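You operate a simulated robot arm through the tools that you are given. There is no shell and no other tool.

The job below is to be done with a simulated robot arm. You get a single attempt, and the scene is never put back.

TASK
Set the controls near the inspection bench. At the end: the red viewer button is switched off; the hardness tester knob is turned to least; the hardness tester arm is set to down; the viewer knob is turned to full; whatever was shut is shut again. Leave all else as you found it, and nothing knocked over. The hardness tester arm goes to its stop.

The check looks at the end state, three seconds after you hand in, the way a careful person would. Anything else that was tipped, shoved, dropped, spilled or broken makes it a failure.

THE ROBOT
A 7-joint arm with a two-finger parallel gripper, fixed in place. Base frame: the origin is at the foot of the arm, x ahead of it, y to its left, z up. Readings come in mm, degrees, newtons and seconds.
Its first joint turns from -132.0 to 132.0 degrees. Payload 3.91 kg.
The TCP is the grasp point between the finger pads, 30 mm short of the fingertips. In the tool frame z runs along the fingers and y along their closing line. The gripper opens to 110 mm. The fingers are 20 mm wide and 10 mm thick; the gripper's body (48 by 112 mm) begins 55 mm behind the TCP.
Orientation is that of the tool frame in the base frame, as a unit quaternion [x, y, z, w]. With the fingers straight down and closing along the base's y, the tool's x points along the base's -x, its y along +y and its z along -z.

THE INTERFACE
- The arm moves only by the tool play_rows. Its arguments are lists of equal length, an entry for each row: "travel": the shift along the base's x, y, z in mm, a list of three; "delta_rot": the turn, a rotation vector about the base's x, y, z in degrees, a list of three; "gripper": the closure, from 0 (fully open) to 1 (shut). In form: {"travel": [[x, y, z], ...], "delta_rot": [[ax, ay, az], ...], "gripper": [gripper, ...]}. A call has 1 to 20 rows; each row is the pose to reach, as a shift and turn from the pose commanded when the call began. Rows are played at 5 a second. More than 50 mm and 8.6 degrees between two rows, or a gripper value outside its range, and nothing of the call is played. Where a pose cannot be reached the arm comes as near as it can. A force on the tool above 40 N (or 10 N above the force at the start of the call, whichever is more), or a blocked arm, ends the call early, and 0.2 s more pass. Each finger travels about 108 mm/s and halts on what it meets, pressing with about 23 N; the grip force reading is that of the motor and also rises with nothing between the fingers. The clock runs only during rows and for 0.2 s after the last one: add rows that repeat a pose to give the fingers time. It gives the time, the measured TCP pose, the force on the tool (base axes), the opening and the grip force at its end, in the units of the frame above (readings bear some noise), with the torque about the TCP (base axes, N m) and any sound that the robot's microphone picked up, and new pictures: "show" is both (left out), scene, wrist or none.
- Cameras (640 x 400 px; columns grow to the right, rows downward): "scene" is fixed at [50.8, -651.1, 1670.9]; the picture's right is [0.87, -0.49, 0.00], its down [-0.20, -0.36, -0.91] and it looks along [0.45, 0.79, -0.42] (base axes); focal length 360 px, centre (320, 200). "wrist" rides on the gripper at [72, 17, -103] in the tool frame; the picture's right is [-0.23, 0.97, 0.00], its down [-0.76, -0.18, -0.62] and it looks along [-0.61, -0.14, 0.78] (tool axes); focal length 222 px, centre (320, 200). There is no depth. A picture from a camera that has moved, and an enlarged one, comes with that camera's place and axes in the base frame and with its lens.
- close_up(camera, box): a new picture of the part [left, top, right, bottom] of that camera's present view, enlarged. It takes no simulated time.
- finish_job(): hands the job in; it is judged then, once.

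Nothing tells you positions but the pictures and the camera data. Unless the task says otherwise, let go and move clear before handing in.

The tools are called after "Emit:" by a JSON object that holds its "api" and its "payload". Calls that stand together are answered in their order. play_rows: Moves the arm, as the interface text tells. Its arguments: {"type":"object","properties":{"travel":{"type":"array","items":{"type":"array","items":{"type":"number"}}},"delta_rot":{"type":"array","items":{"type":"array","items":{"type":"number"}}},"gripper":{"type":"array","items":{"type":"number"}},"show":{"type":"string","enum":["both","scene","wrist","none"]}},"required":["travel","delta_rot","gripper"]} The other tools are called the same way: close_up (camera, box) takes an enlarged picture of a part of a camera's view; finish_job () hands the job in.

At the start:

```text
time: 0.0
position: [464.5, 380.6, 1410.7]
ee_rot: [0.0, 1.0, 0.0, 0.0]
force: [0.1, 0.4, -0.2]
wrist_torque: [0.0, 0.03, 0.0]
grip_width: 110.1
gripper_force: 0.0
```

scene: 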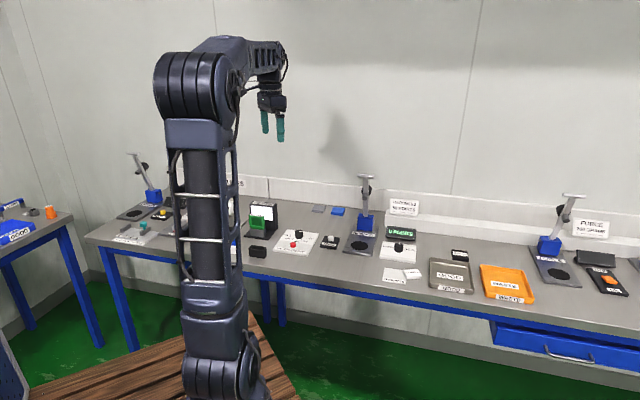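
wrist: 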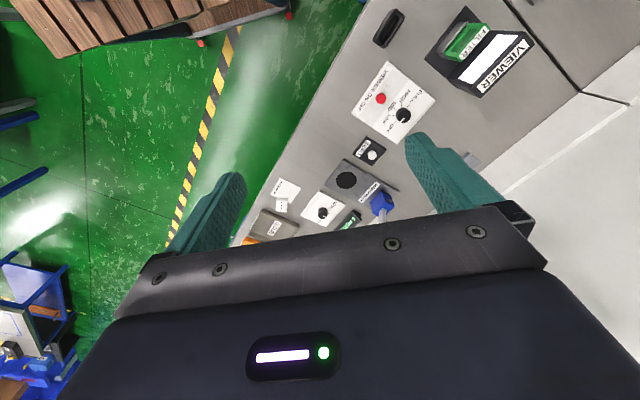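

I see a long bench with a viewer and its plate (red button and black knob), a hardness tester with an arm, and a white plate with a knob. I'll look closer before moving.

Emit:
{"api": "close_up", "payload": {"camera": "scene", "box": [230, 160, 430, 285]}}

Emit:
{"api": "close_up", "payload": {"camera": "scene", "box": [420, 180, 640, 317]}}

Emit:
{"api": "close_up", "payload": {"camera": "wrist", "box": [230, 0, 550, 250]}}

Emit:
{"api": "close_up", "payload": {"camera": "scene", "box": [80, 130, 280, 255]}}

```text
3.20 times, centred on (330, 222) of scene
camera zoom: at [50.8, -651.1, 1670.9], right [0.87, -0.49, 0.0], down [-0.2, -0.36, -0.91], along [0.45, 0.79, -0.42], focal length 1152 px, centre (288, 128)
```

zoom: 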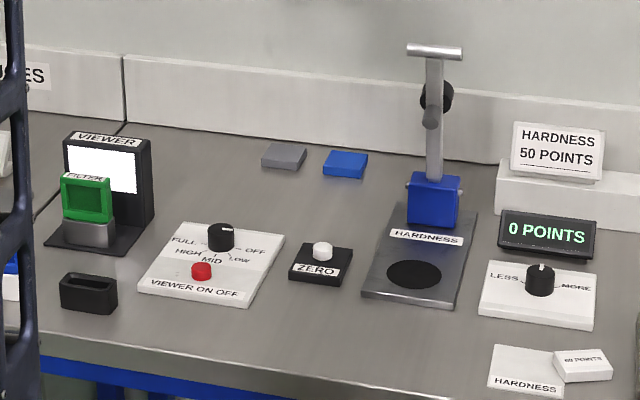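

```text
2.91 times, centred on (530, 248) of scene
camera zoom: at [50.8, -651.1, 1670.9], right [0.87, -0.49, 0.0], down [-0.2, -0.36, -0.91], along [0.45, 0.79, -0.42], focal length 1047 px, centre (-291, 59)
```

zoom: 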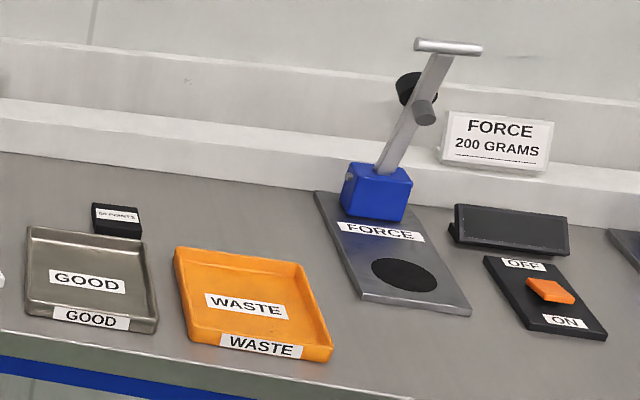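

```text
1.60 times, centred on (390, 125) of wrist
camera zoom: at [392.9, 397.0, 1512.9], right [0.23, 0.97, 0.0], down [0.76, -0.18, 0.62], along [0.61, -0.14, -0.78], focal length 355 px, centre (208, 320)
```

zoom: 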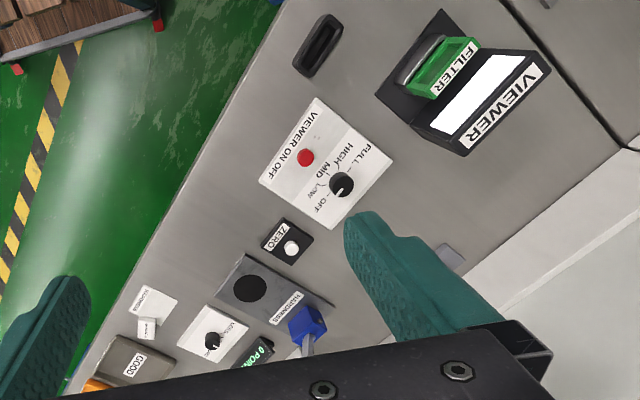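

```text
3.20 times, centred on (180, 192) of scene
camera zoom: at [50.8, -651.1, 1670.9], right [0.87, -0.49, 0.0], down [-0.2, -0.36, -0.91], along [0.45, 0.79, -0.42], focal length 1152 px, centre (768, 224)
```

zoom: 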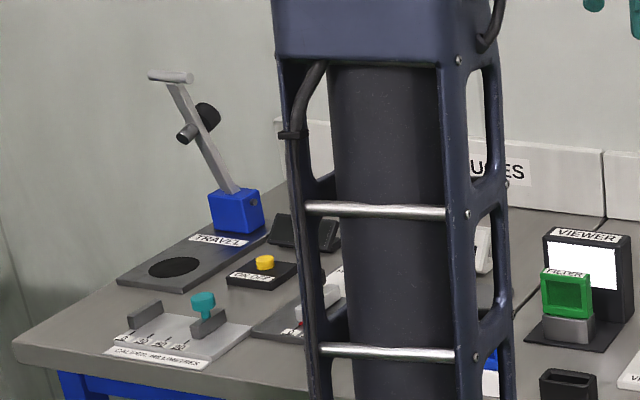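

The viewer panel sits around (580–635, 520–570, ~870), with the hardness tester further right at around (930, 490). I'll zoom in on the knobs and the lever to read their current settings.

Emit:
{"api": "close_up", "payload": {"camera": "scene", "box": [268, 220, 348, 270]}}

Emit:
{"api": "close_up", "payload": {"camera": "scene", "box": [370, 225, 434, 265]}}

Emit:
{"api": "close_up", "payload": {"camera": "scene", "box": [320, 165, 416, 225]}}

Emit:
{"api": "close_up", "payload": {"camera": "wrist", "box": [340, 50, 452, 120]}}

Emit:
{"api": "close_up", "payload": {"camera": "wrist", "box": [288, 140, 448, 240]}}

```text
8.00 times, centred on (308, 245) of scene
camera zoom: at [50.8, -651.1, 1670.9], right [0.87, -0.49, 0.0], down [-0.2, -0.36, -0.91], along [0.45, 0.79, -0.42], focal length 2879 px, centre (416, -160)
```

zoom: 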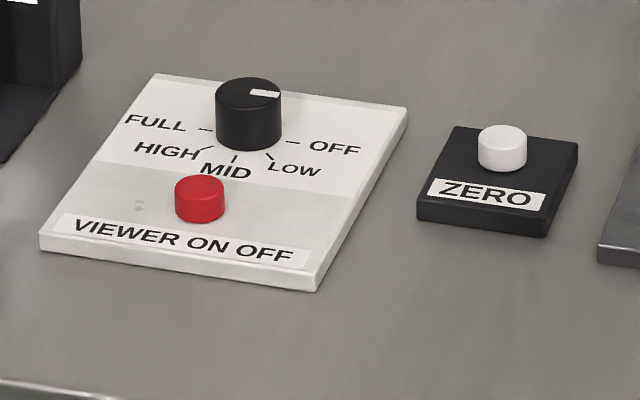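

```text
10.00 times, centred on (402, 245) of scene
camera zoom: at [50.8, -651.1, 1670.9], right [0.87, -0.49, 0.0], down [-0.2, -0.36, -0.91], along [0.45, 0.79, -0.42], focal length 3598 px, centre (-500, -250)
```

zoom: 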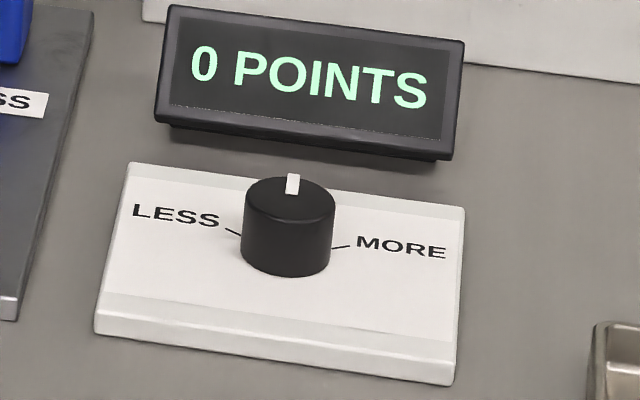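

```text
6.67 times, centred on (368, 195) of scene
camera zoom: at [50.8, -651.1, 1670.9], right [0.87, -0.49, 0.0], down [-0.2, -0.36, -0.91], along [0.45, 0.79, -0.42], focal length 2399 px, centre (0, 233)
```

zoom: 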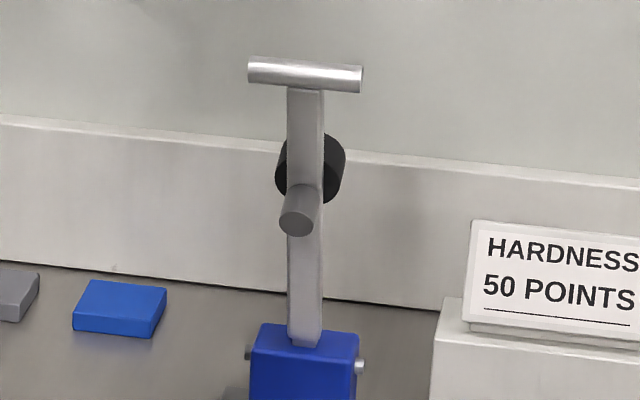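

```text
5.71 times, centred on (396, 85) of wrist
camera zoom: at [392.9, 397.0, 1512.9], right [0.23, 0.97, 0.0], down [0.76, -0.18, 0.62], along [0.61, -0.14, -0.78], focal length 1269 px, centre (-114, 857)
```

zoom: 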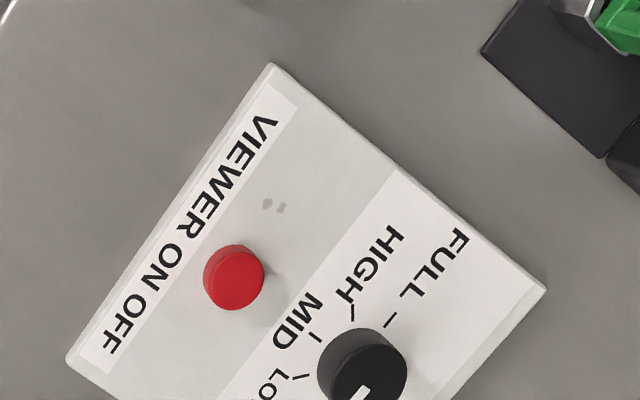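

```text
4.00 times, centred on (368, 190) of wrist
camera zoom: at [392.9, 397.0, 1512.9], right [0.23, 0.97, 0.0], down [0.76, -0.18, 0.62], along [0.61, -0.14, -0.78], focal length 888 px, centre (128, 240)
```

zoom: 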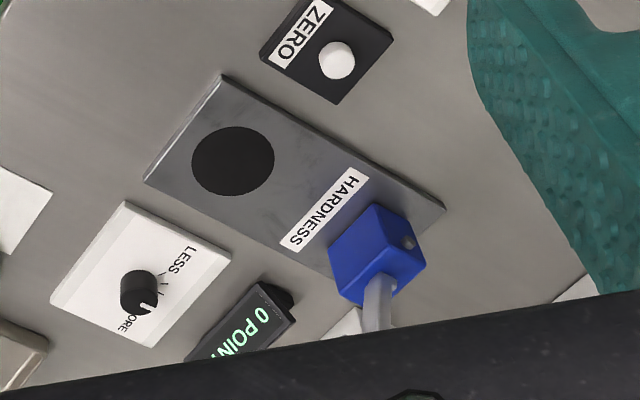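

The viewer knob's pointer is at OFF on the right, so it has to go clockwise through LOW, MID and HIGH to FULL. The hardness knob points to the back, and the hardness lever is up. The bench is rotated about 49°, so I'll turn the wrist to match it and move in for a closer look at the viewer panel.

Emit:
{"api": "play_rows", "payload": {"travel": [[7, 7, -43], [14, 14, -87], [21, 21, -130], [28, 28, -174], [34, 34, -217], [41, 41, -261], [41, 41, -261]], "delta_rot": [[0, 0, 8.1], [0, 0, 16.3], [0, 0, 24.5], [0, 0, 32.7], [0, 0, 40.9], [0, 0, 49], [0, 0, 49]], "gripper": [0, 0, 0, 0, 0, 0, 0]}}

```text
time: 1.6
position: [505.8, 421.0, 1148.7]
ee_rot: [-0.415, 0.91, 0.0, 0.0]
force: [-0.8, -0.2, 1.0]
wrist_torque: [-0.01, -0.03, -0.01]
grip_width: 110.0
gripper_force: 0.1
camera wrist: at [445.9, 377.2, 1252.0], right [-0.59, 0.81, 0.0], down [0.63, 0.46, 0.62], along [0.5, 0.37, -0.78], focal length 222 px, centre (320, 200)
```

scene: 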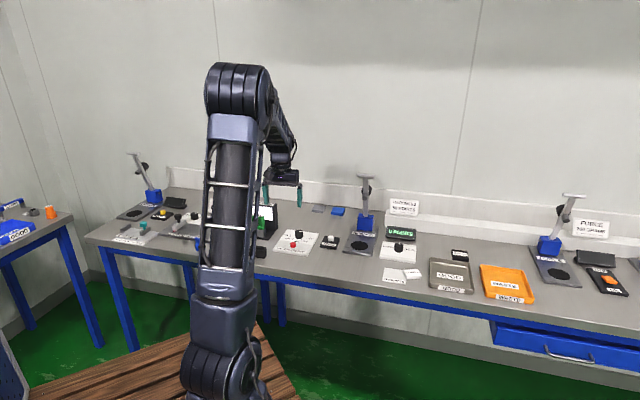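
wrist: 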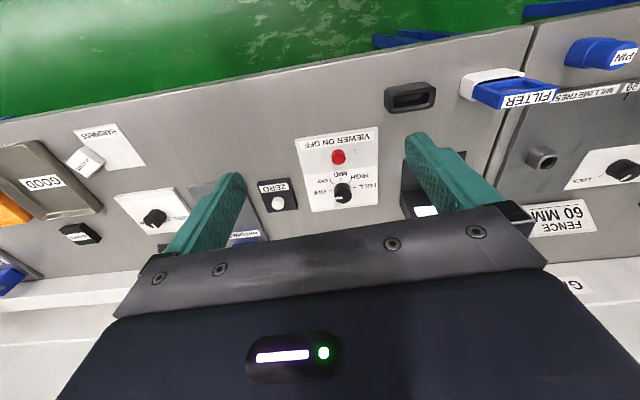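

The wrist view now shows the viewer panel, with the red button near (338,157) and the knob near (343,191). I'll zoom in to measure them accurately.

Emit:
{"api": "close_up", "payload": {"camera": "wrist", "box": [280, 115, 408, 195]}}

Emit:
{"api": "close_up", "payload": {"camera": "wrist", "box": [280, 145, 408, 225]}}

Emit:
{"api": "close_up", "payload": {"camera": "wrist", "box": [100, 170, 228, 250]}}

Emit:
{"api": "close_up", "payload": {"camera": "scene", "box": [240, 170, 400, 270]}}

```text
5.00 times, centred on (344, 155) of wrist
camera zoom: at [445.9, 377.2, 1252.0], right [-0.59, 0.81, 0.0], down [0.63, 0.46, 0.62], along [0.5, 0.37, -0.78], focal length 1111 px, centre (200, 425)
```

zoom: 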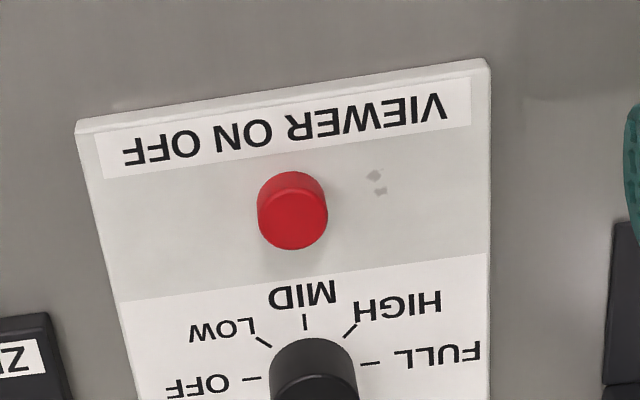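

```text
5.00 times, centred on (344, 185) of wrist
camera zoom: at [445.9, 377.2, 1252.0], right [-0.59, 0.81, 0.0], down [0.63, 0.46, 0.62], along [0.5, 0.37, -0.78], focal length 1111 px, centre (200, 275)
```

zoom: 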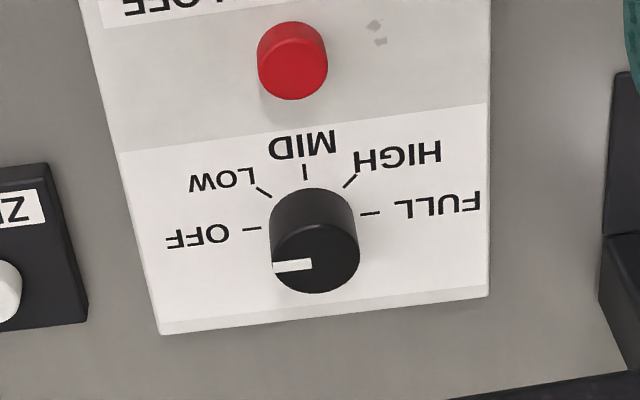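

```text
5.00 times, centred on (164, 210) of wrist
camera zoom: at [445.9, 377.2, 1252.0], right [-0.59, 0.81, 0.0], down [0.63, 0.46, 0.62], along [0.5, 0.37, -0.78], focal length 1111 px, centre (1100, 150)
```

zoom: 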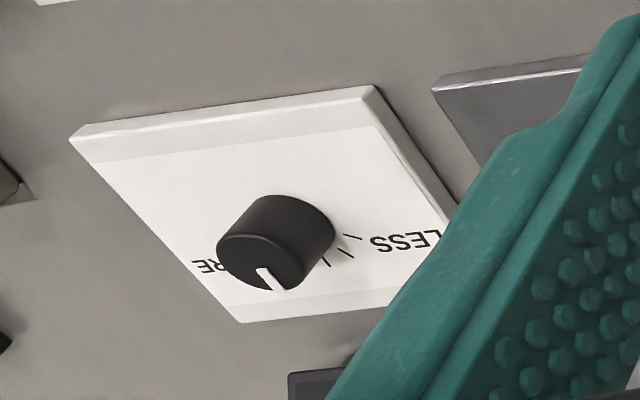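

```text
4.00 times, centred on (320, 220) of scene
camera zoom: at [50.8, -651.1, 1670.9], right [0.87, -0.49, 0.0], down [-0.2, -0.36, -0.91], along [0.45, 0.79, -0.42], focal length 1439 px, centre (320, 120)
```

zoom: 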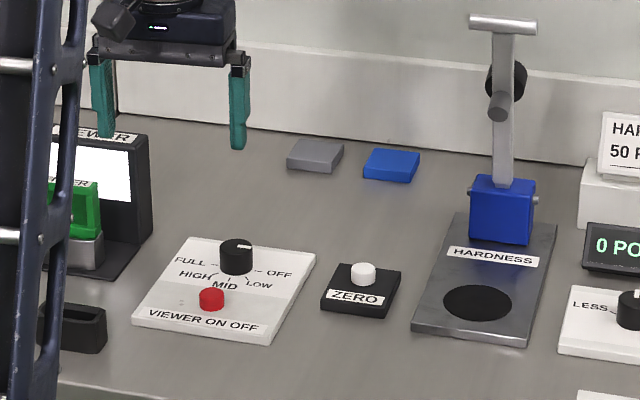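

Triangulating puts the bench at 45° to the base. The viewer knob top is near (635, 569, ~905) and the red button near (581, 515, ~893). I'll line up above the knob and check from there.

Emit:
{"api": "play_rows", "payload": {"travel": [[22, 25, -27], [43, 49, -55], [65, 74, -82], [86, 98, -109], [108, 123, -136], [129, 147, -164], [129, 147, -164]], "delta_rot": [[0, 0, -1], [0, 0, -2], [0, 0, -3], [0, 0, -4], [0, 0, -4], [0, 0, -4], [0, 0, -4]], "gripper": [0.35, 0.35, 0.35, 0.35, 0.35, 0.35, 0.35]}}

```text
time: 3.2
position: [635.0, 569.3, 985.6]
ee_rot: [-0.383, 0.924, 0.0, 0.0]
force: [-0.8, 0.1, 0.2]
wrist_torque: [0.03, 0.01, 0.0]
grip_width: 71.5
gripper_force: 0.1
camera wrist: at [572.0, 529.4, 1087.9], right [-0.53, 0.85, 0.0], down [0.66, 0.41, 0.62], along [0.53, 0.33, -0.78], focal length 222 px, centre (320, 200)
```

scene: 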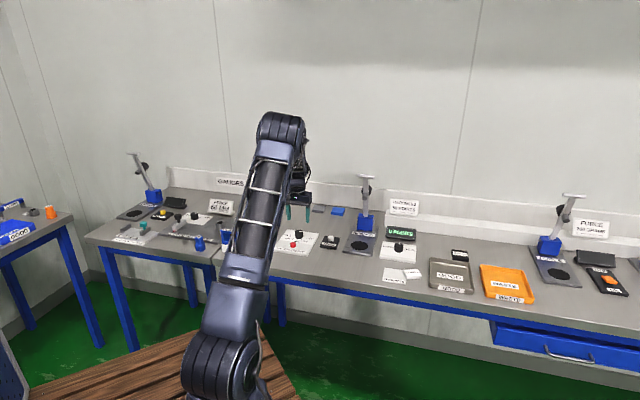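
wrist: 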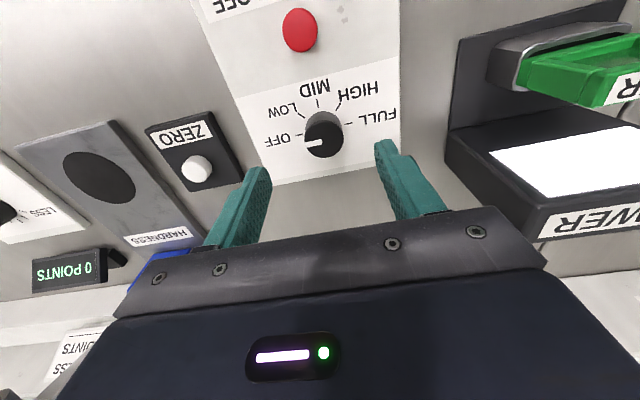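

Emit:
{"api": "close_up", "payload": {"camera": "wrist", "box": [240, 70, 400, 170]}}

Emit:
{"api": "close_up", "payload": {"camera": "wrist", "box": [230, 0, 390, 100]}}

Emit:
{"api": "close_up", "payload": {"camera": "scene", "box": [260, 180, 356, 240]}}

```text
4.00 times, centred on (320, 120) of wrist
camera zoom: at [572.0, 529.4, 1087.9], right [-0.53, 0.85, 0.0], down [0.66, 0.41, 0.62], along [0.53, 0.33, -0.78], focal length 888 px, centre (320, 520)
```

zoom: 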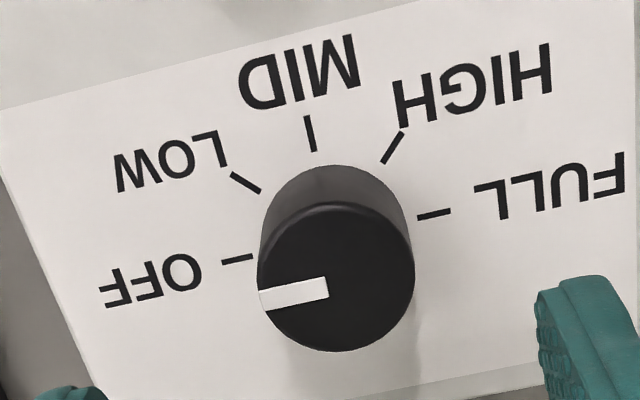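

```text
4.00 times, centred on (310, 50) of wrist
camera zoom: at [572.0, 529.4, 1087.9], right [-0.53, 0.85, 0.0], down [0.66, 0.41, 0.62], along [0.53, 0.33, -0.78], focal length 888 px, centre (360, 800)
```

zoom: 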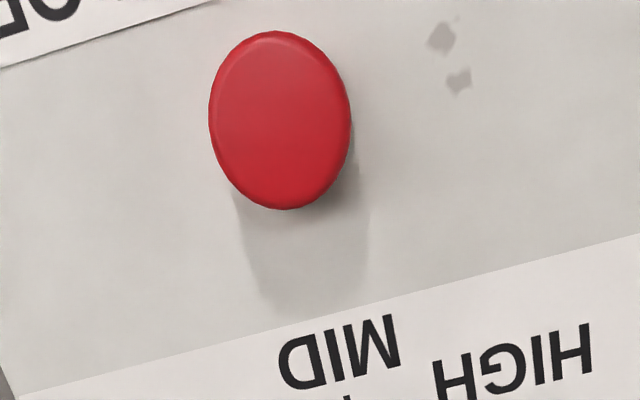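

```text
6.67 times, centred on (308, 210) of scene
camera zoom: at [50.8, -651.1, 1670.9], right [0.87, -0.49, 0.0], down [-0.2, -0.36, -0.91], along [0.45, 0.79, -0.42], focal length 2399 px, centre (400, 133)
```

zoom: 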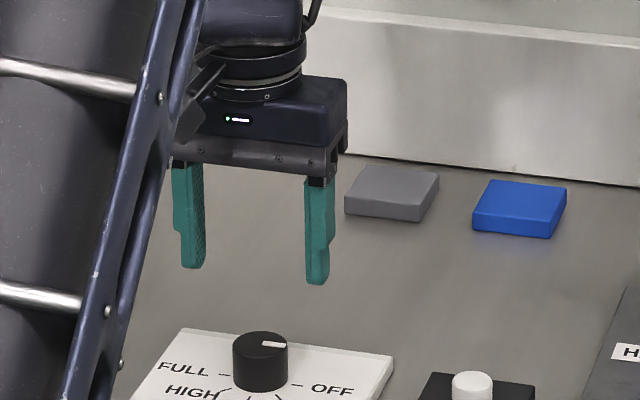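

The knob axis is now fixed at about (638, 574), with its top at z≈900 and the panel at z≈878. The button is at about (583, 519), top at z≈888. I'll centre over the knob and pre-rotate the wrist by +88° to give room for a long clockwise turn.

Emit:
{"api": "play_rows", "payload": {"travel": [[3, 5, 0], [3, 5, 0], [3, 5, 0], [3, 5, 0], [3, 5, 0], [3, 5, 0], [3, 5, 0], [3, 5, 0], [3, 5, 0], [3, 5, 0], [3, 5, 0], [3, 5, 0]], "delta_rot": [[0, 0, 8], [0, 0, 16], [0, 0, 24], [0, 0, 32], [0, 0, 40], [0, 0, 48], [0, 0, 56], [0, 0, 64], [0, 0, 72], [0, 0, 80], [0, 0, 88], [0, 0, 88]], "gripper": [0.45, 0.45, 0.45, 0.45, 0.45, 0.45, 0.45, 0.45, 0.45, 0.45, 0.45, 0.45]}}

```text
time: 5.8
position: [637.3, 573.0, 986.8]
ee_rot: [0.917, -0.399, 0.0, 0.0]
force: [-0.7, -0.1, -0.3]
wrist_torque: [0.02, -0.02, -0.02]
grip_width: 60.4
gripper_force: 0.2
camera wrist: at [675.3, 508.6, 1088.0], right [-0.87, -0.5, 0.0], down [-0.39, 0.68, 0.62], along [-0.31, 0.54, -0.78], focal length 222 px, centre (320, 200)
```

scene: 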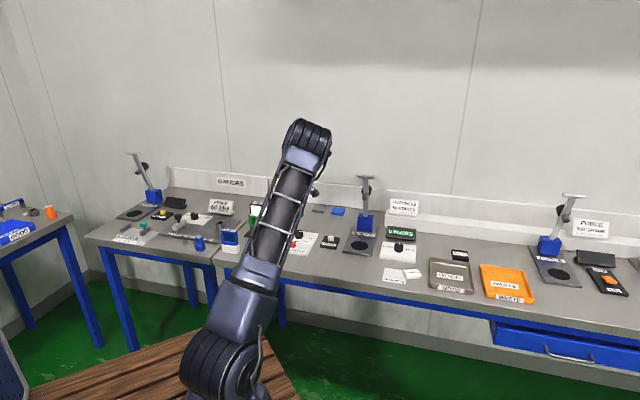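
wrist: 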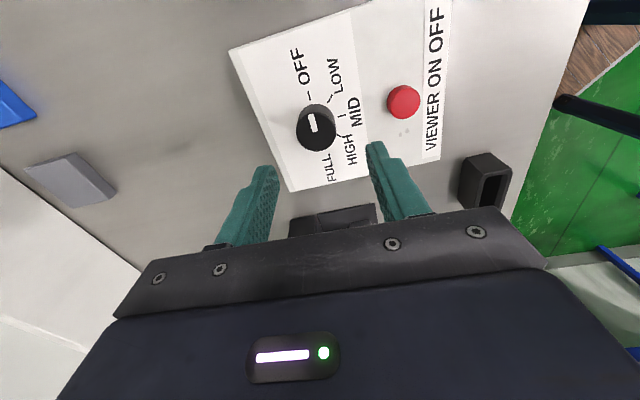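

Emit:
{"api": "close_up", "payload": {"camera": "wrist", "box": [240, 70, 400, 170]}}

Emit:
{"api": "close_up", "payload": {"camera": "wrist", "box": [340, 60, 436, 120]}}

```text
4.00 times, centred on (320, 120) of wrist
camera zoom: at [675.3, 508.6, 1088.0], right [-0.87, -0.5, 0.0], down [-0.39, 0.68, 0.62], along [-0.31, 0.54, -0.78], focal length 888 px, centre (320, 520)
```

zoom: 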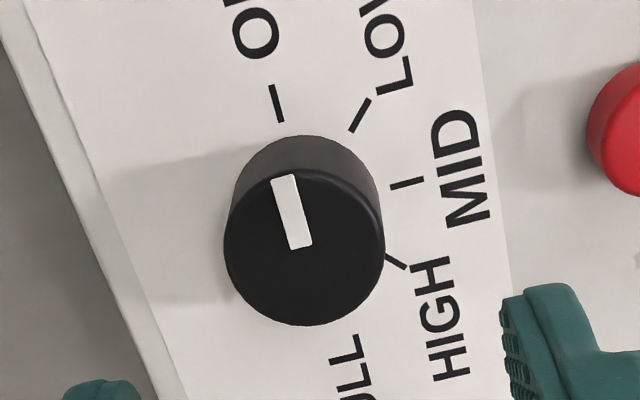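

```text
6.67 times, centred on (388, 90) of wrist
camera zoom: at [675.3, 508.6, 1088.0], right [-0.87, -0.5, 0.0], down [-0.39, 0.68, 0.62], along [-0.31, 0.54, -0.78], focal length 1481 px, centre (-133, 933)
```

zoom: 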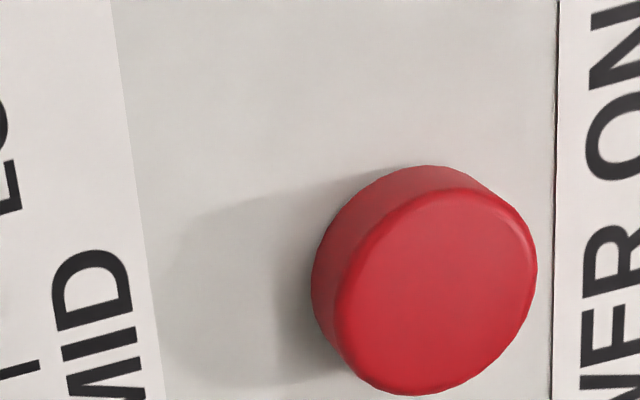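

All three wrist rays agree: the knob is at (640.5, 576, top 895), the panel surface at z≈870, and the button at (583, 519, ~881). I'll shift by 3 mm in x and y, then descend around the knob.

Emit:
{"api": "play_rows", "payload": {"travel": [[3, 3, -20], [3, 3, -40], [3, 3, -55], [3, 3, -65], [3, 3, -73], [3, 3, -79], [3, 3, -79]], "delta_rot": [[0, 0, 0], [0, 0, 0], [0, 0, 0], [0, 0, 0], [0, 0, 0], [0, 0, 0], [0, 0, 0]], "gripper": [0.45, 0.45, 0.45, 0.45, 0.45, 0.45, 0.45]}}

```text
time: 7.4
position: [640.4, 577.1, 906.5]
ee_rot: [0.917, -0.4, 0.0, -0.001]
force: [-0.1, 0.9, -0.8]
wrist_torque: [-0.01, -0.01, 0.03]
grip_width: 60.2
gripper_force: 0.1
camera wrist: at [678.6, 511.7, 1009.0], right [-0.87, -0.5, 0.0], down [-0.39, 0.68, 0.62], along [-0.31, 0.54, -0.78], focal length 222 px, centre (320, 200)
```

scene: 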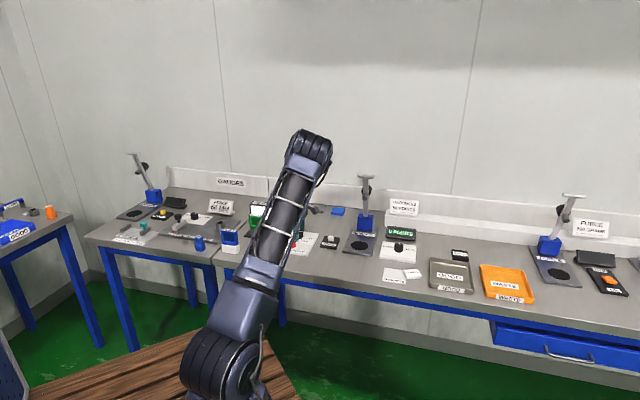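
wrist: 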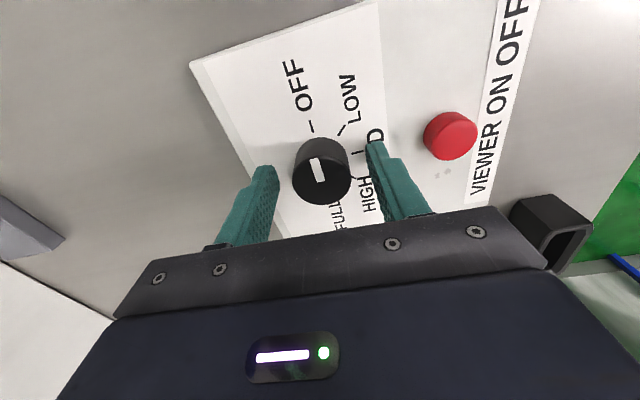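

Emit:
{"api": "close_up", "payload": {"camera": "wrist", "box": [240, 110, 400, 210]}}

```text
4.00 times, centred on (320, 160) of wrist
camera zoom: at [678.6, 511.7, 1009.0], right [-0.87, -0.5, 0.0], down [-0.39, 0.68, 0.62], along [-0.31, 0.54, -0.78], focal length 888 px, centre (320, 360)
```

zoom: 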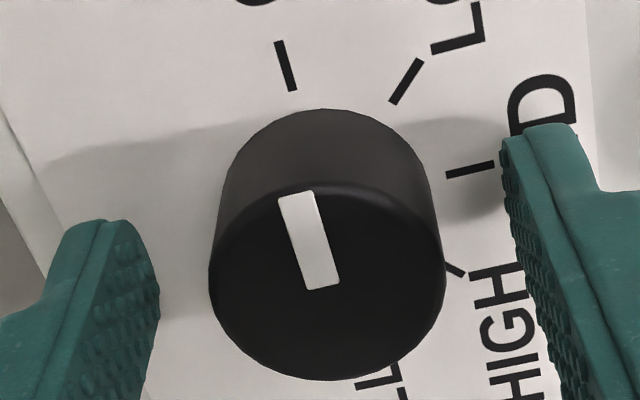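

The knob is centred between the fingers, so I'll close on it and start turning clockwise.

Emit:
{"api": "play_rows", "payload": {"travel": [[0, 0, 0], [0, 0, 0], [0, 0, 0]], "delta_rot": [[0, 0, 0], [0, 0, 0], [0, 0, 0]], "gripper": [0.8, 0.8, 0.8], "show": "wrist"}}

```text
time: 8.2
position: [640.3, 575.4, 906.1]
ee_rot: [0.917, -0.399, 0.001, 0.0]
force: [-13.6, -11.5, -0.3]
wrist_torque: [-0.3, 0.11, 0.03]
grip_width: 35.0
gripper_force: 44.8
camera wrist: at [677.9, 511.3, 1009.0], right [-0.87, -0.5, 0.0], down [-0.39, 0.68, 0.62], along [-0.31, 0.54, -0.78], focal length 222 px, centre (320, 200)
```

wrist: 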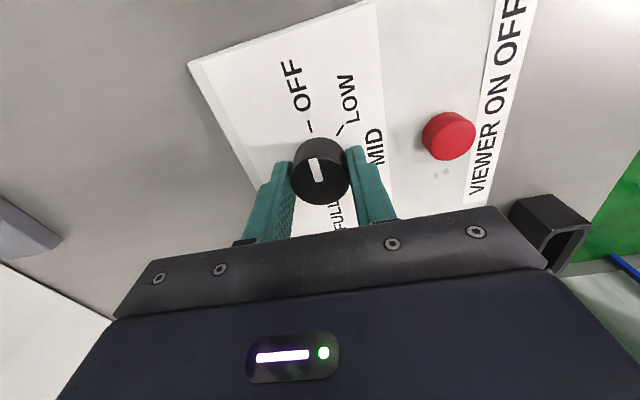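

Emit:
{"api": "play_rows", "payload": {"travel": [[-0.7, -0.7, 0], [-1, -1, 0], [-1, -1, 0]], "delta_rot": [[0, 0, 0], [0, 0, -2], [0, 0, -4]], "gripper": [0.8, 0.8, 0.8], "show": "wrist"}}

```text
time: 9.0
position: [640.3, 577.1, 906.3]
ee_rot: [0.902, -0.431, -0.001, 0.0]
force: [0.7, 2.0, -3.1]
wrist_torque: [0.08, 0.2, -0.02]
grip_width: 35.1
gripper_force: 45.3
camera wrist: at [673.1, 508.6, 1008.9], right [-0.9, -0.44, 0.0], down [-0.34, 0.7, 0.62], along [-0.27, 0.56, -0.78], focal length 222 px, centre (320, 200)
```

wrist: 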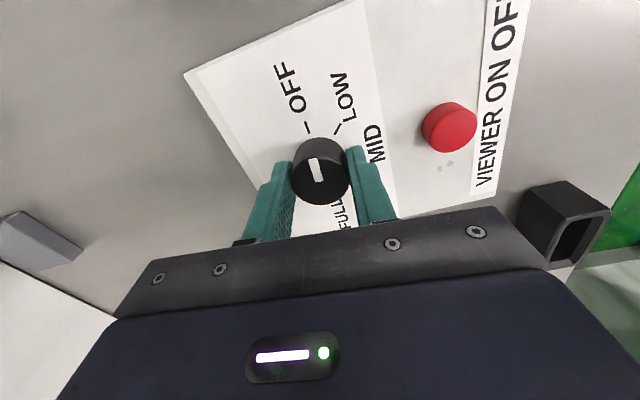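

The knob turns with the gripper and the side force has gone. I'll continue clockwise.

Emit:
{"api": "play_rows", "payload": {"travel": [[0, 0, 0], [0, 0, 0], [0, 0, 0], [0, 0, 0], [0, 0, 0], [0, 0, 0], [0, 0, 0], [0, 0, 0], [0, 0, 0], [0, 0, 0], [0, 0, 0]], "delta_rot": [[0, 0, -8], [0, 0, -16], [0, 0, -24], [0, 0, -32], [0, 0, -40], [0, 0, -48], [0, 0, -56], [0, 0, -64], [0, 0, -72], [0, 0, -80], [0, 0, -86]], "gripper": [0.8, 0.8, 0.8, 0.8, 0.8, 0.8, 0.8, 0.8, 0.8, 0.8, 0.8]}}

```text
time: 11.4
position: [638.5, 576.3, 906.1]
ee_rot: [-0.365, 0.931, 0.001, 0.0]
force: [-3.3, 11.5, 2.3]
wrist_torque: [0.42, -0.03, 0.01]
grip_width: 35.1
gripper_force: 44.8
camera wrist: at [575.3, 538.7, 1009.0], right [-0.5, 0.87, 0.0], down [0.68, 0.39, 0.62], along [0.54, 0.31, -0.78], focal length 222 px, centre (320, 200)
```

scene: 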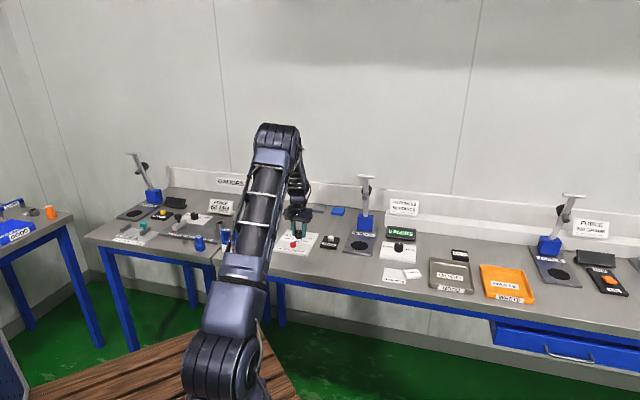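
wrist: 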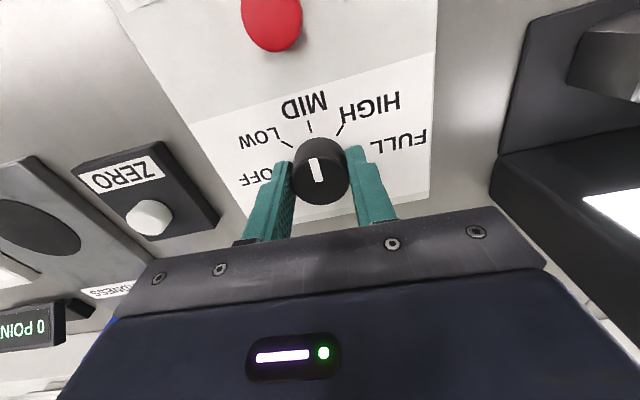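

The pointer is now at MID and the display has stayed put. I'll go on another 90° to FULL, with a small sideways correction.

Emit:
{"api": "play_rows", "payload": {"travel": [[-0.6, 0.6, 0], [-0.6, 0.6, 0], [-0.6, 0.6, 0], [-0.6, 0.6, 0], [-0.5, 0.3, 0], [-0.3, 0, 0], [0, 0, 0], [0, 0, 0], [0, 0, 0], [0, 0, 0]], "delta_rot": [[0, 0, -8], [0, 0, -16], [0, 0, -24], [0, 0, -32], [0, 0, -40], [0, 0, -48], [0, 0, -56], [0, 0, -64], [0, 0, -70], [0, 0, -76]], "gripper": [0.8, 0.8, 0.8, 0.8, 0.8, 0.8, 0.8, 0.8, 0.8, 0.8]}}

```text
time: 13.6
position: [640.2, 577.1, 906.1]
ee_rot: [0.285, 0.959, 0.001, 0.0]
force: [-5.1, 21.3, 0.8]
wrist_torque: [0.48, 0.44, 0.04]
grip_width: 34.9
gripper_force: 44.4
camera wrist: at [588.3, 630.0, 1009.1], right [0.72, 0.69, 0.0], down [0.54, -0.56, 0.62], along [0.43, -0.45, -0.78], focal length 222 px, centre (320, 200)
```

scene: 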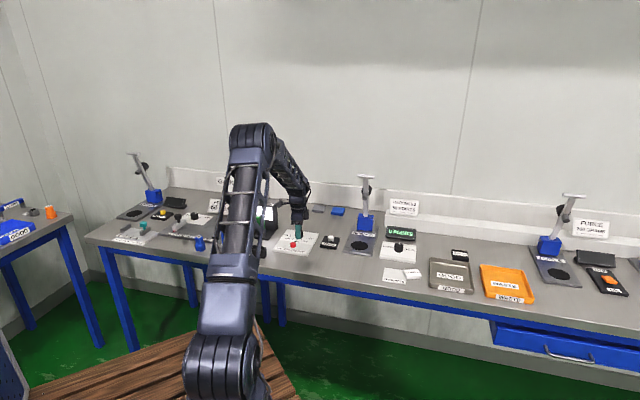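
wrist: 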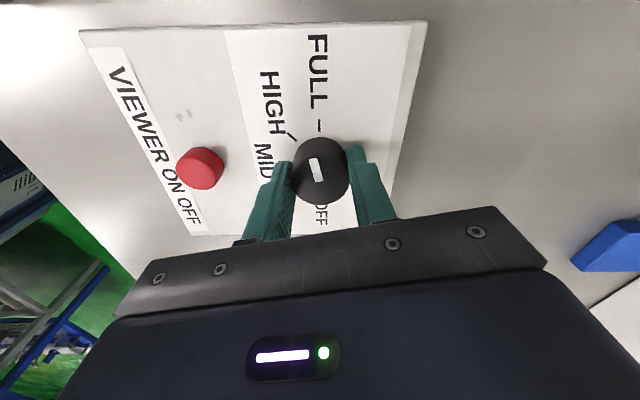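

Emit:
{"api": "play_rows", "payload": {"travel": [[-0.2, 0.6, 0], [-0.3, 1, 0], [-0.3, 1, 0], [-0.3, 1, 0]], "delta_rot": [[0, 0, -4], [0, 0, -8], [0, 0, -12], [0, 0, -14]], "gripper": [0.8, 0.8, 0.8, 0.8], "show": "wrist"}}

Emit:
{"api": "close_up", "payload": {"camera": "wrist", "box": [240, 110, 400, 210]}}

```text
time: 14.6
position: [639.0, 576.4, 905.7]
ee_rot: [0.399, 0.917, 0.0, 0.001]
force: [-4.7, 10.2, 2.8]
wrist_torque: [-0.1, -0.19, 0.89]
grip_width: 34.9
gripper_force: 45.3
camera wrist: at [603.0, 641.0, 1009.0], right [0.87, 0.5, 0.0], down [0.39, -0.68, 0.62], along [0.31, -0.54, -0.78], focal length 222 px, centre (320, 200)
```

wrist: 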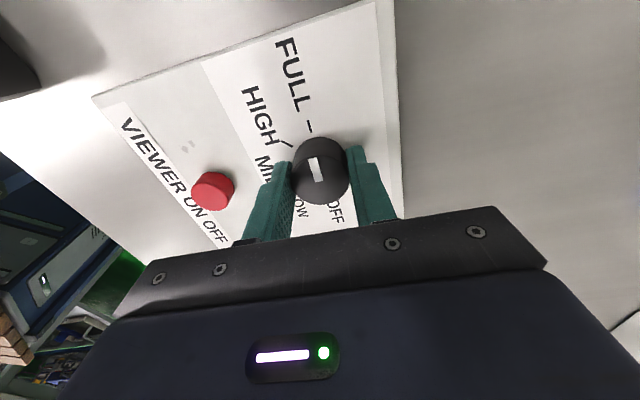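

```text
4.00 times, centred on (320, 160) of wrist
camera zoom: at [603.0, 641.0, 1009.0], right [0.87, 0.5, 0.0], down [0.39, -0.68, 0.62], along [0.31, -0.54, -0.78], focal length 888 px, centre (320, 360)
```

zoom: 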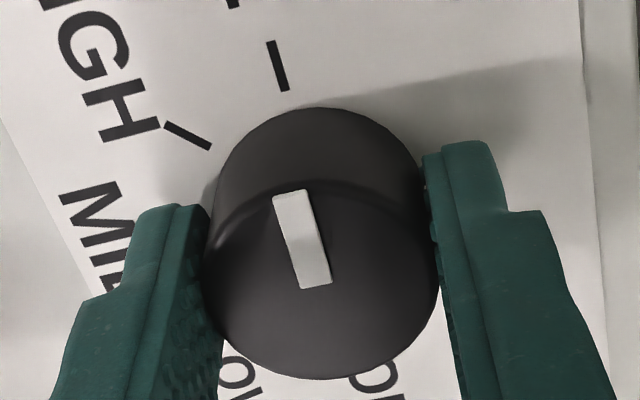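

The pointer lines up with the FULL tick and torque rose to 0.89 N·m, so the knob is at its stop. I'll let go, rise, and rotate back.

Emit:
{"api": "play_rows", "payload": {"travel": [[0, 0, 0], [0, 0, 0], [0, 0, 20], [0, 0, 50], [0, 0, 80], [0, 0, 80], [0, 0, 80], [0, 0, 80], [0, 0, 80], [0, 0, 80], [0, 0, 80], [0, 0, 80], [0, 0, 80], [0, 0, 80], [0, 0, 80], [0, 0, 80], [0, 0, 80]], "delta_rot": [[0, 0, 0], [0, 0, 0], [0, 0, 0], [0, 0, 0], [0, 0, 8], [0, 0, 16], [0, 0, 24], [0, 0, 32], [0, 0, 40], [0, 0, 48], [0, 0, 56], [0, 0, 64], [0, 0, 72], [0, 0, 80], [0, 0, 88], [0, 0, 92], [0, 0, 92]], "gripper": [0.45, 0.45, 0.45, 0.45, 0.45, 0.45, 0.45, 0.45, 0.45, 0.45, 0.45, 0.45, 0.45, 0.45, 0.45, 0.45, 0.45]}}

Emit:
{"api": "close_up", "payload": {"camera": "wrist", "box": [220, 0, 412, 170]}}

Emit:
{"api": "close_up", "payload": {"camera": "scene", "box": [220, 180, 348, 260]}}

```text
time: 18.2
position: [639.3, 576.8, 986.1]
ee_rot: [-0.383, 0.924, -0.001, 0.0]
force: [1.6, -0.7, 0.2]
wrist_torque: [0.03, 0.01, 0.0]
grip_width: 60.4
gripper_force: 0.1
camera wrist: at [577.1, 536.8, 1089.0], right [-0.53, 0.85, 0.0], down [0.66, 0.41, 0.62], along [0.53, 0.33, -0.78], focal length 222 px, centre (320, 200)
```

scene: 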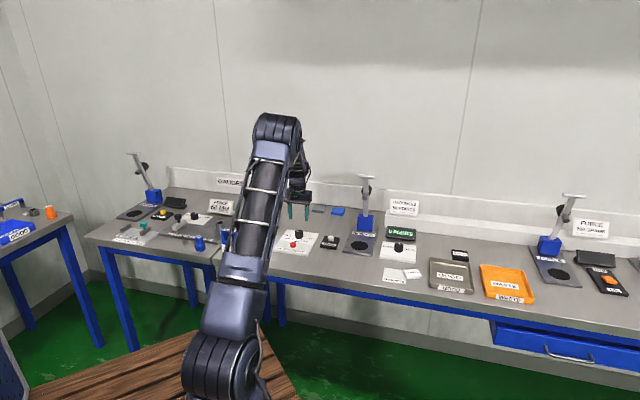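
wrist: 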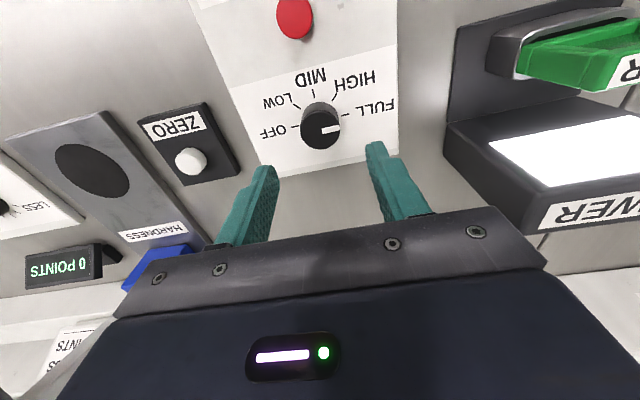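

```text
2.35 times, centred on (316, 85) of wrist
camera zoom: at [577.1, 536.8, 1089.0], right [-0.53, 0.85, 0.0], down [0.66, 0.41, 0.62], along [0.53, 0.33, -0.78], focal length 523 px, centre (329, 471)
```

zoom: 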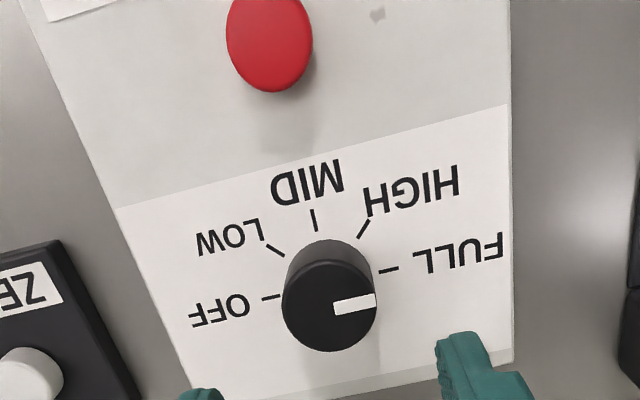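

```text
5.00 times, centred on (284, 220) of scene
camera zoom: at [50.8, -651.1, 1670.9], right [0.87, -0.49, 0.0], down [-0.2, -0.36, -0.91], along [0.45, 0.79, -0.42], focal length 1799 px, centre (500, 100)
```

zoom: 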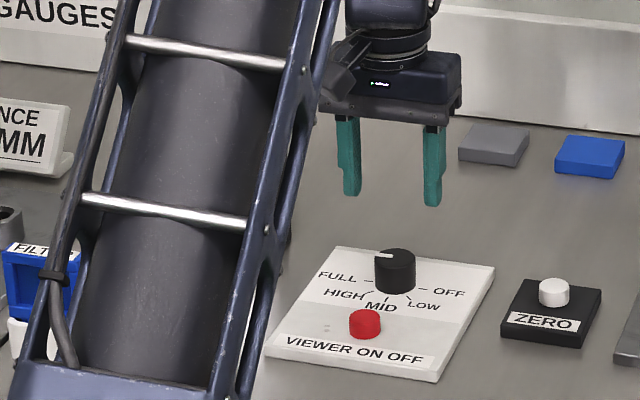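

The viewer knob is confirmed at FULL. Next I'll close the fingers and hover over the red button, with the lit screen in view for feedback.

Emit:
{"api": "play_rows", "payload": {"travel": [[-28, -28, 0], [-56.3, -57.6, 0], [-56.3, -57.6, -25], [-56.3, -57.6, -50], [-56.3, -57.6, -50]], "delta_rot": [[0, 0, 0], [0, 0, 0], [0, 0, 0], [0, 0, 0], [0, 0, 0]], "gripper": [1, 1, 1, 1, 1]}}

Emit:
{"api": "close_up", "payload": {"camera": "wrist", "box": [240, 90, 400, 190]}}

Emit:
{"api": "close_up", "payload": {"camera": "scene", "box": [240, 200, 336, 260]}}

```text
time: 19.4
position: [582.9, 518.8, 937.1]
ee_rot: [-0.383, 0.924, 0.0, 0.0]
force: [-1.4, 0.0, -0.1]
wrist_torque: [-0.01, 0.0, -0.01]
grip_width: 0.1
gripper_force: 23.1
camera wrist: at [520.4, 478.8, 1038.7], right [-0.53, 0.85, 0.0], down [0.66, 0.41, 0.62], along [0.53, 0.33, -0.78], focal length 222 px, centre (320, 200)
```

scene: 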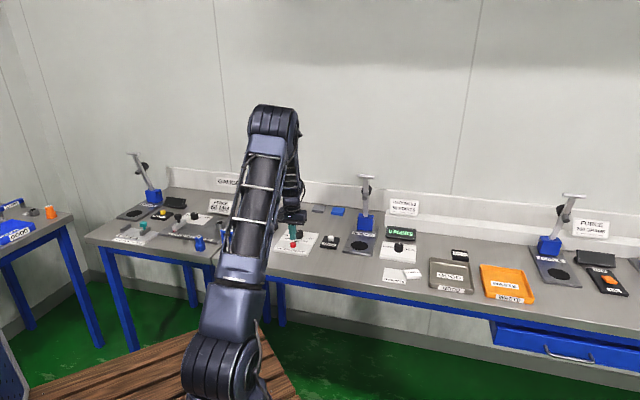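
wrist: 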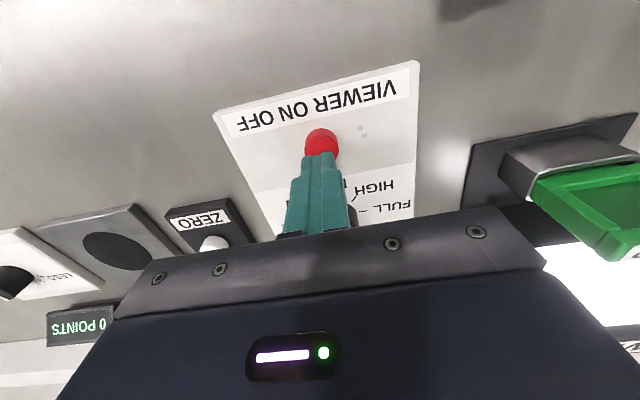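

```text
4.00 times, centred on (320, 140) of wrist
camera zoom: at [520.4, 478.8, 1038.7], right [-0.53, 0.85, 0.0], down [0.66, 0.41, 0.62], along [0.53, 0.33, -0.78], focal length 888 px, centre (320, 440)
```

zoom: 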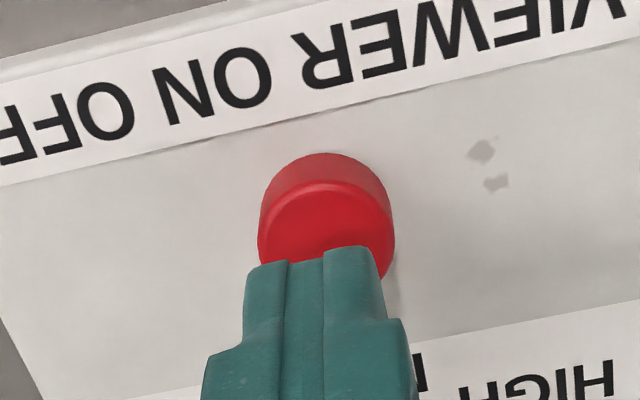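

```text
6.67 times, centred on (288, 230) of scene
camera zoom: at [50.8, -651.1, 1670.9], right [0.87, -0.49, 0.0], down [-0.2, -0.36, -0.91], along [0.45, 0.79, -0.42], focal length 2399 px, centre (533, 0)
```

zoom: 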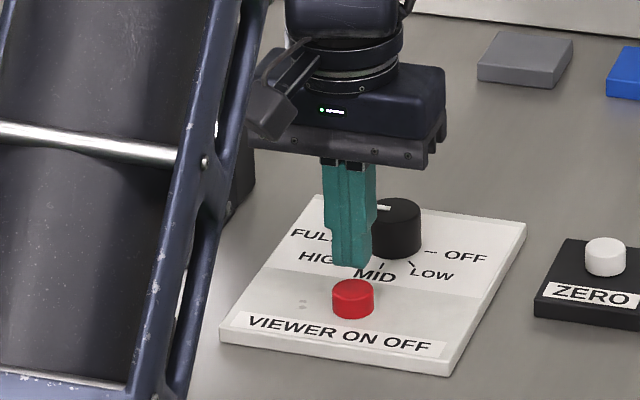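

The fingertips are centred over the button. I'll press down slowly, watching force and sound.

Emit:
{"api": "play_rows", "payload": {"travel": [[0, 0, -12], [0, 0, -20], [0, 0, -23], [0, 0, -25], [0, 0, -27], [0, 0, -28.5], [0, 0, -30]], "delta_rot": [[0, 0, 0], [0, 0, 0], [0, 0, 0], [0, 0, 0], [0, 0, 0], [0, 0, 0], [0, 0, 0]], "gripper": [1, 1, 1, 1, 1, 1, 1]}}

```text
time: 21.0
position: [583.2, 518.0, 907.0]
ee_rot: [-0.383, 0.924, 0.0, 0.0]
force: [-1.0, -3.1, 27.6]
wrist_torque: [-0.08, 0.06, -0.03]
grip_width: 0.0
gripper_force: 22.9
heard: click
camera wrist: at [520.4, 479.2, 1010.0], right [-0.53, 0.85, 0.0], down [0.66, 0.41, 0.62], along [0.53, 0.33, -0.78], focal length 222 px, centre (320, 200)
```

scene: 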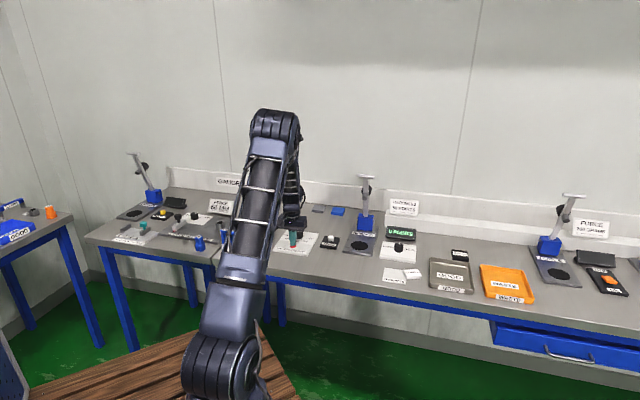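
wrist: 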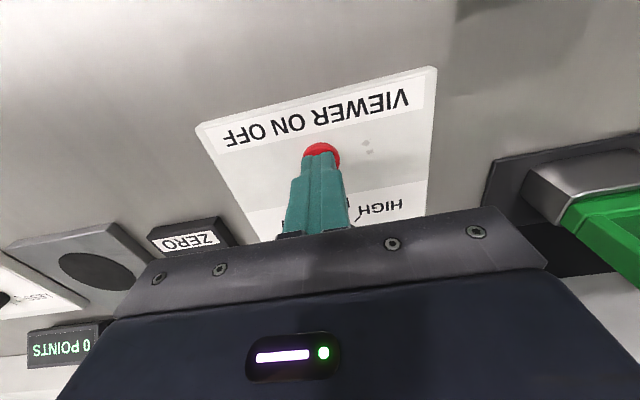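

A click was heard. I'll rise straight up and check the screen and the button.

Emit:
{"api": "play_rows", "payload": {"travel": [[0, 0, 10], [0, 0, 45], [0, 0, 90], [0, 0, 130], [0, 0, 130]], "delta_rot": [[0, 0, 0], [0, 0, 0], [0, 0, 0], [0, 0, 0], [0, 0, 0]], "gripper": [1, 1, 1, 1, 1]}}

Emit:
{"api": "close_up", "payload": {"camera": "scene", "box": [220, 180, 348, 260]}}

Emit:
{"api": "close_up", "payload": {"camera": "wrist", "box": [240, 60, 400, 160]}}

```text
time: 22.2
position: [583.4, 517.1, 1036.4]
ee_rot: [-0.383, 0.924, 0.0, 0.0]
force: [-0.2, 1.1, 0.1]
wrist_torque: [0.0, 0.01, 0.01]
grip_width: 0.0
gripper_force: 23.4
camera wrist: at [520.0, 478.0, 1139.0], right [-0.53, 0.85, 0.0], down [0.66, 0.41, 0.62], along [0.53, 0.33, -0.78], focal length 222 px, centre (320, 200)
```

scene: 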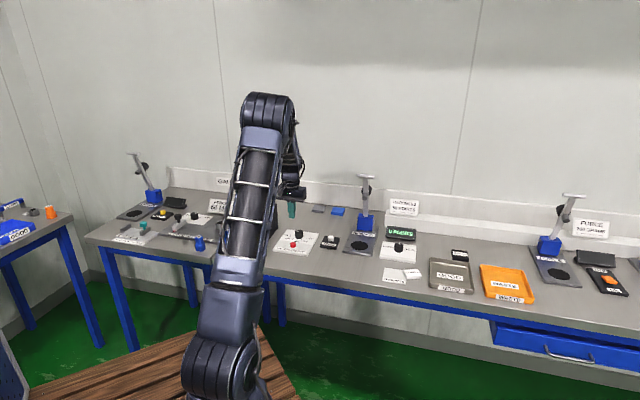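
wrist: 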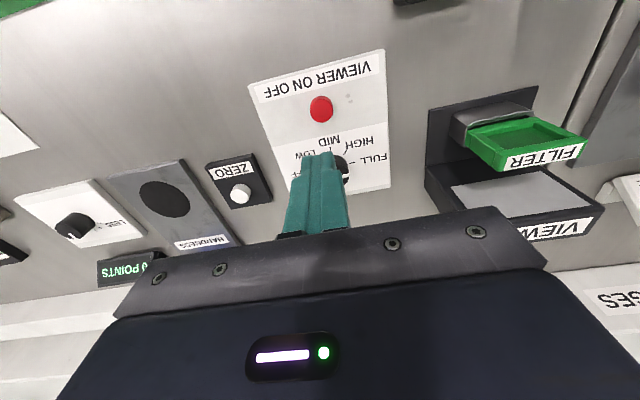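

```text
5.00 times, centred on (284, 220) of scene
camera zoom: at [50.8, -651.1, 1670.9], right [0.87, -0.49, 0.0], down [-0.2, -0.36, -0.91], along [0.45, 0.79, -0.42], focal length 1799 px, centre (500, 100)
```

zoom: 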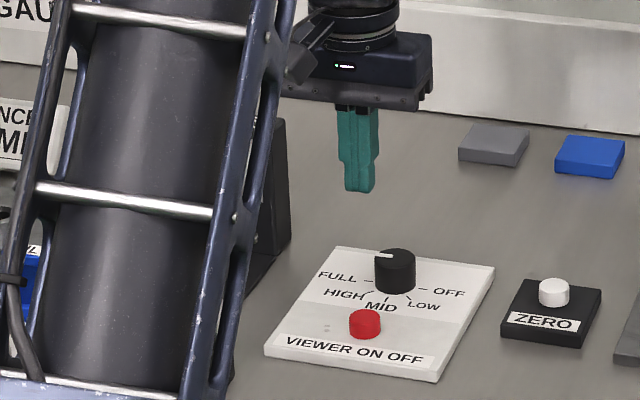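

```text
4.00 times, centred on (320, 110) of wrist
camera zoom: at [520.0, 478.0, 1139.0], right [-0.53, 0.85, 0.0], down [0.66, 0.41, 0.62], along [0.53, 0.33, -0.78], focal length 888 px, centre (320, 560)
```

zoom: 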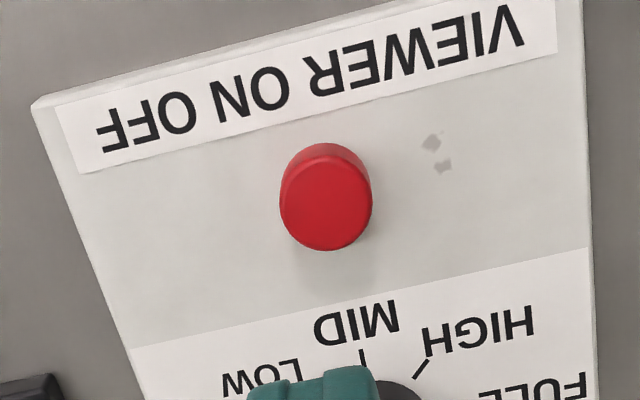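

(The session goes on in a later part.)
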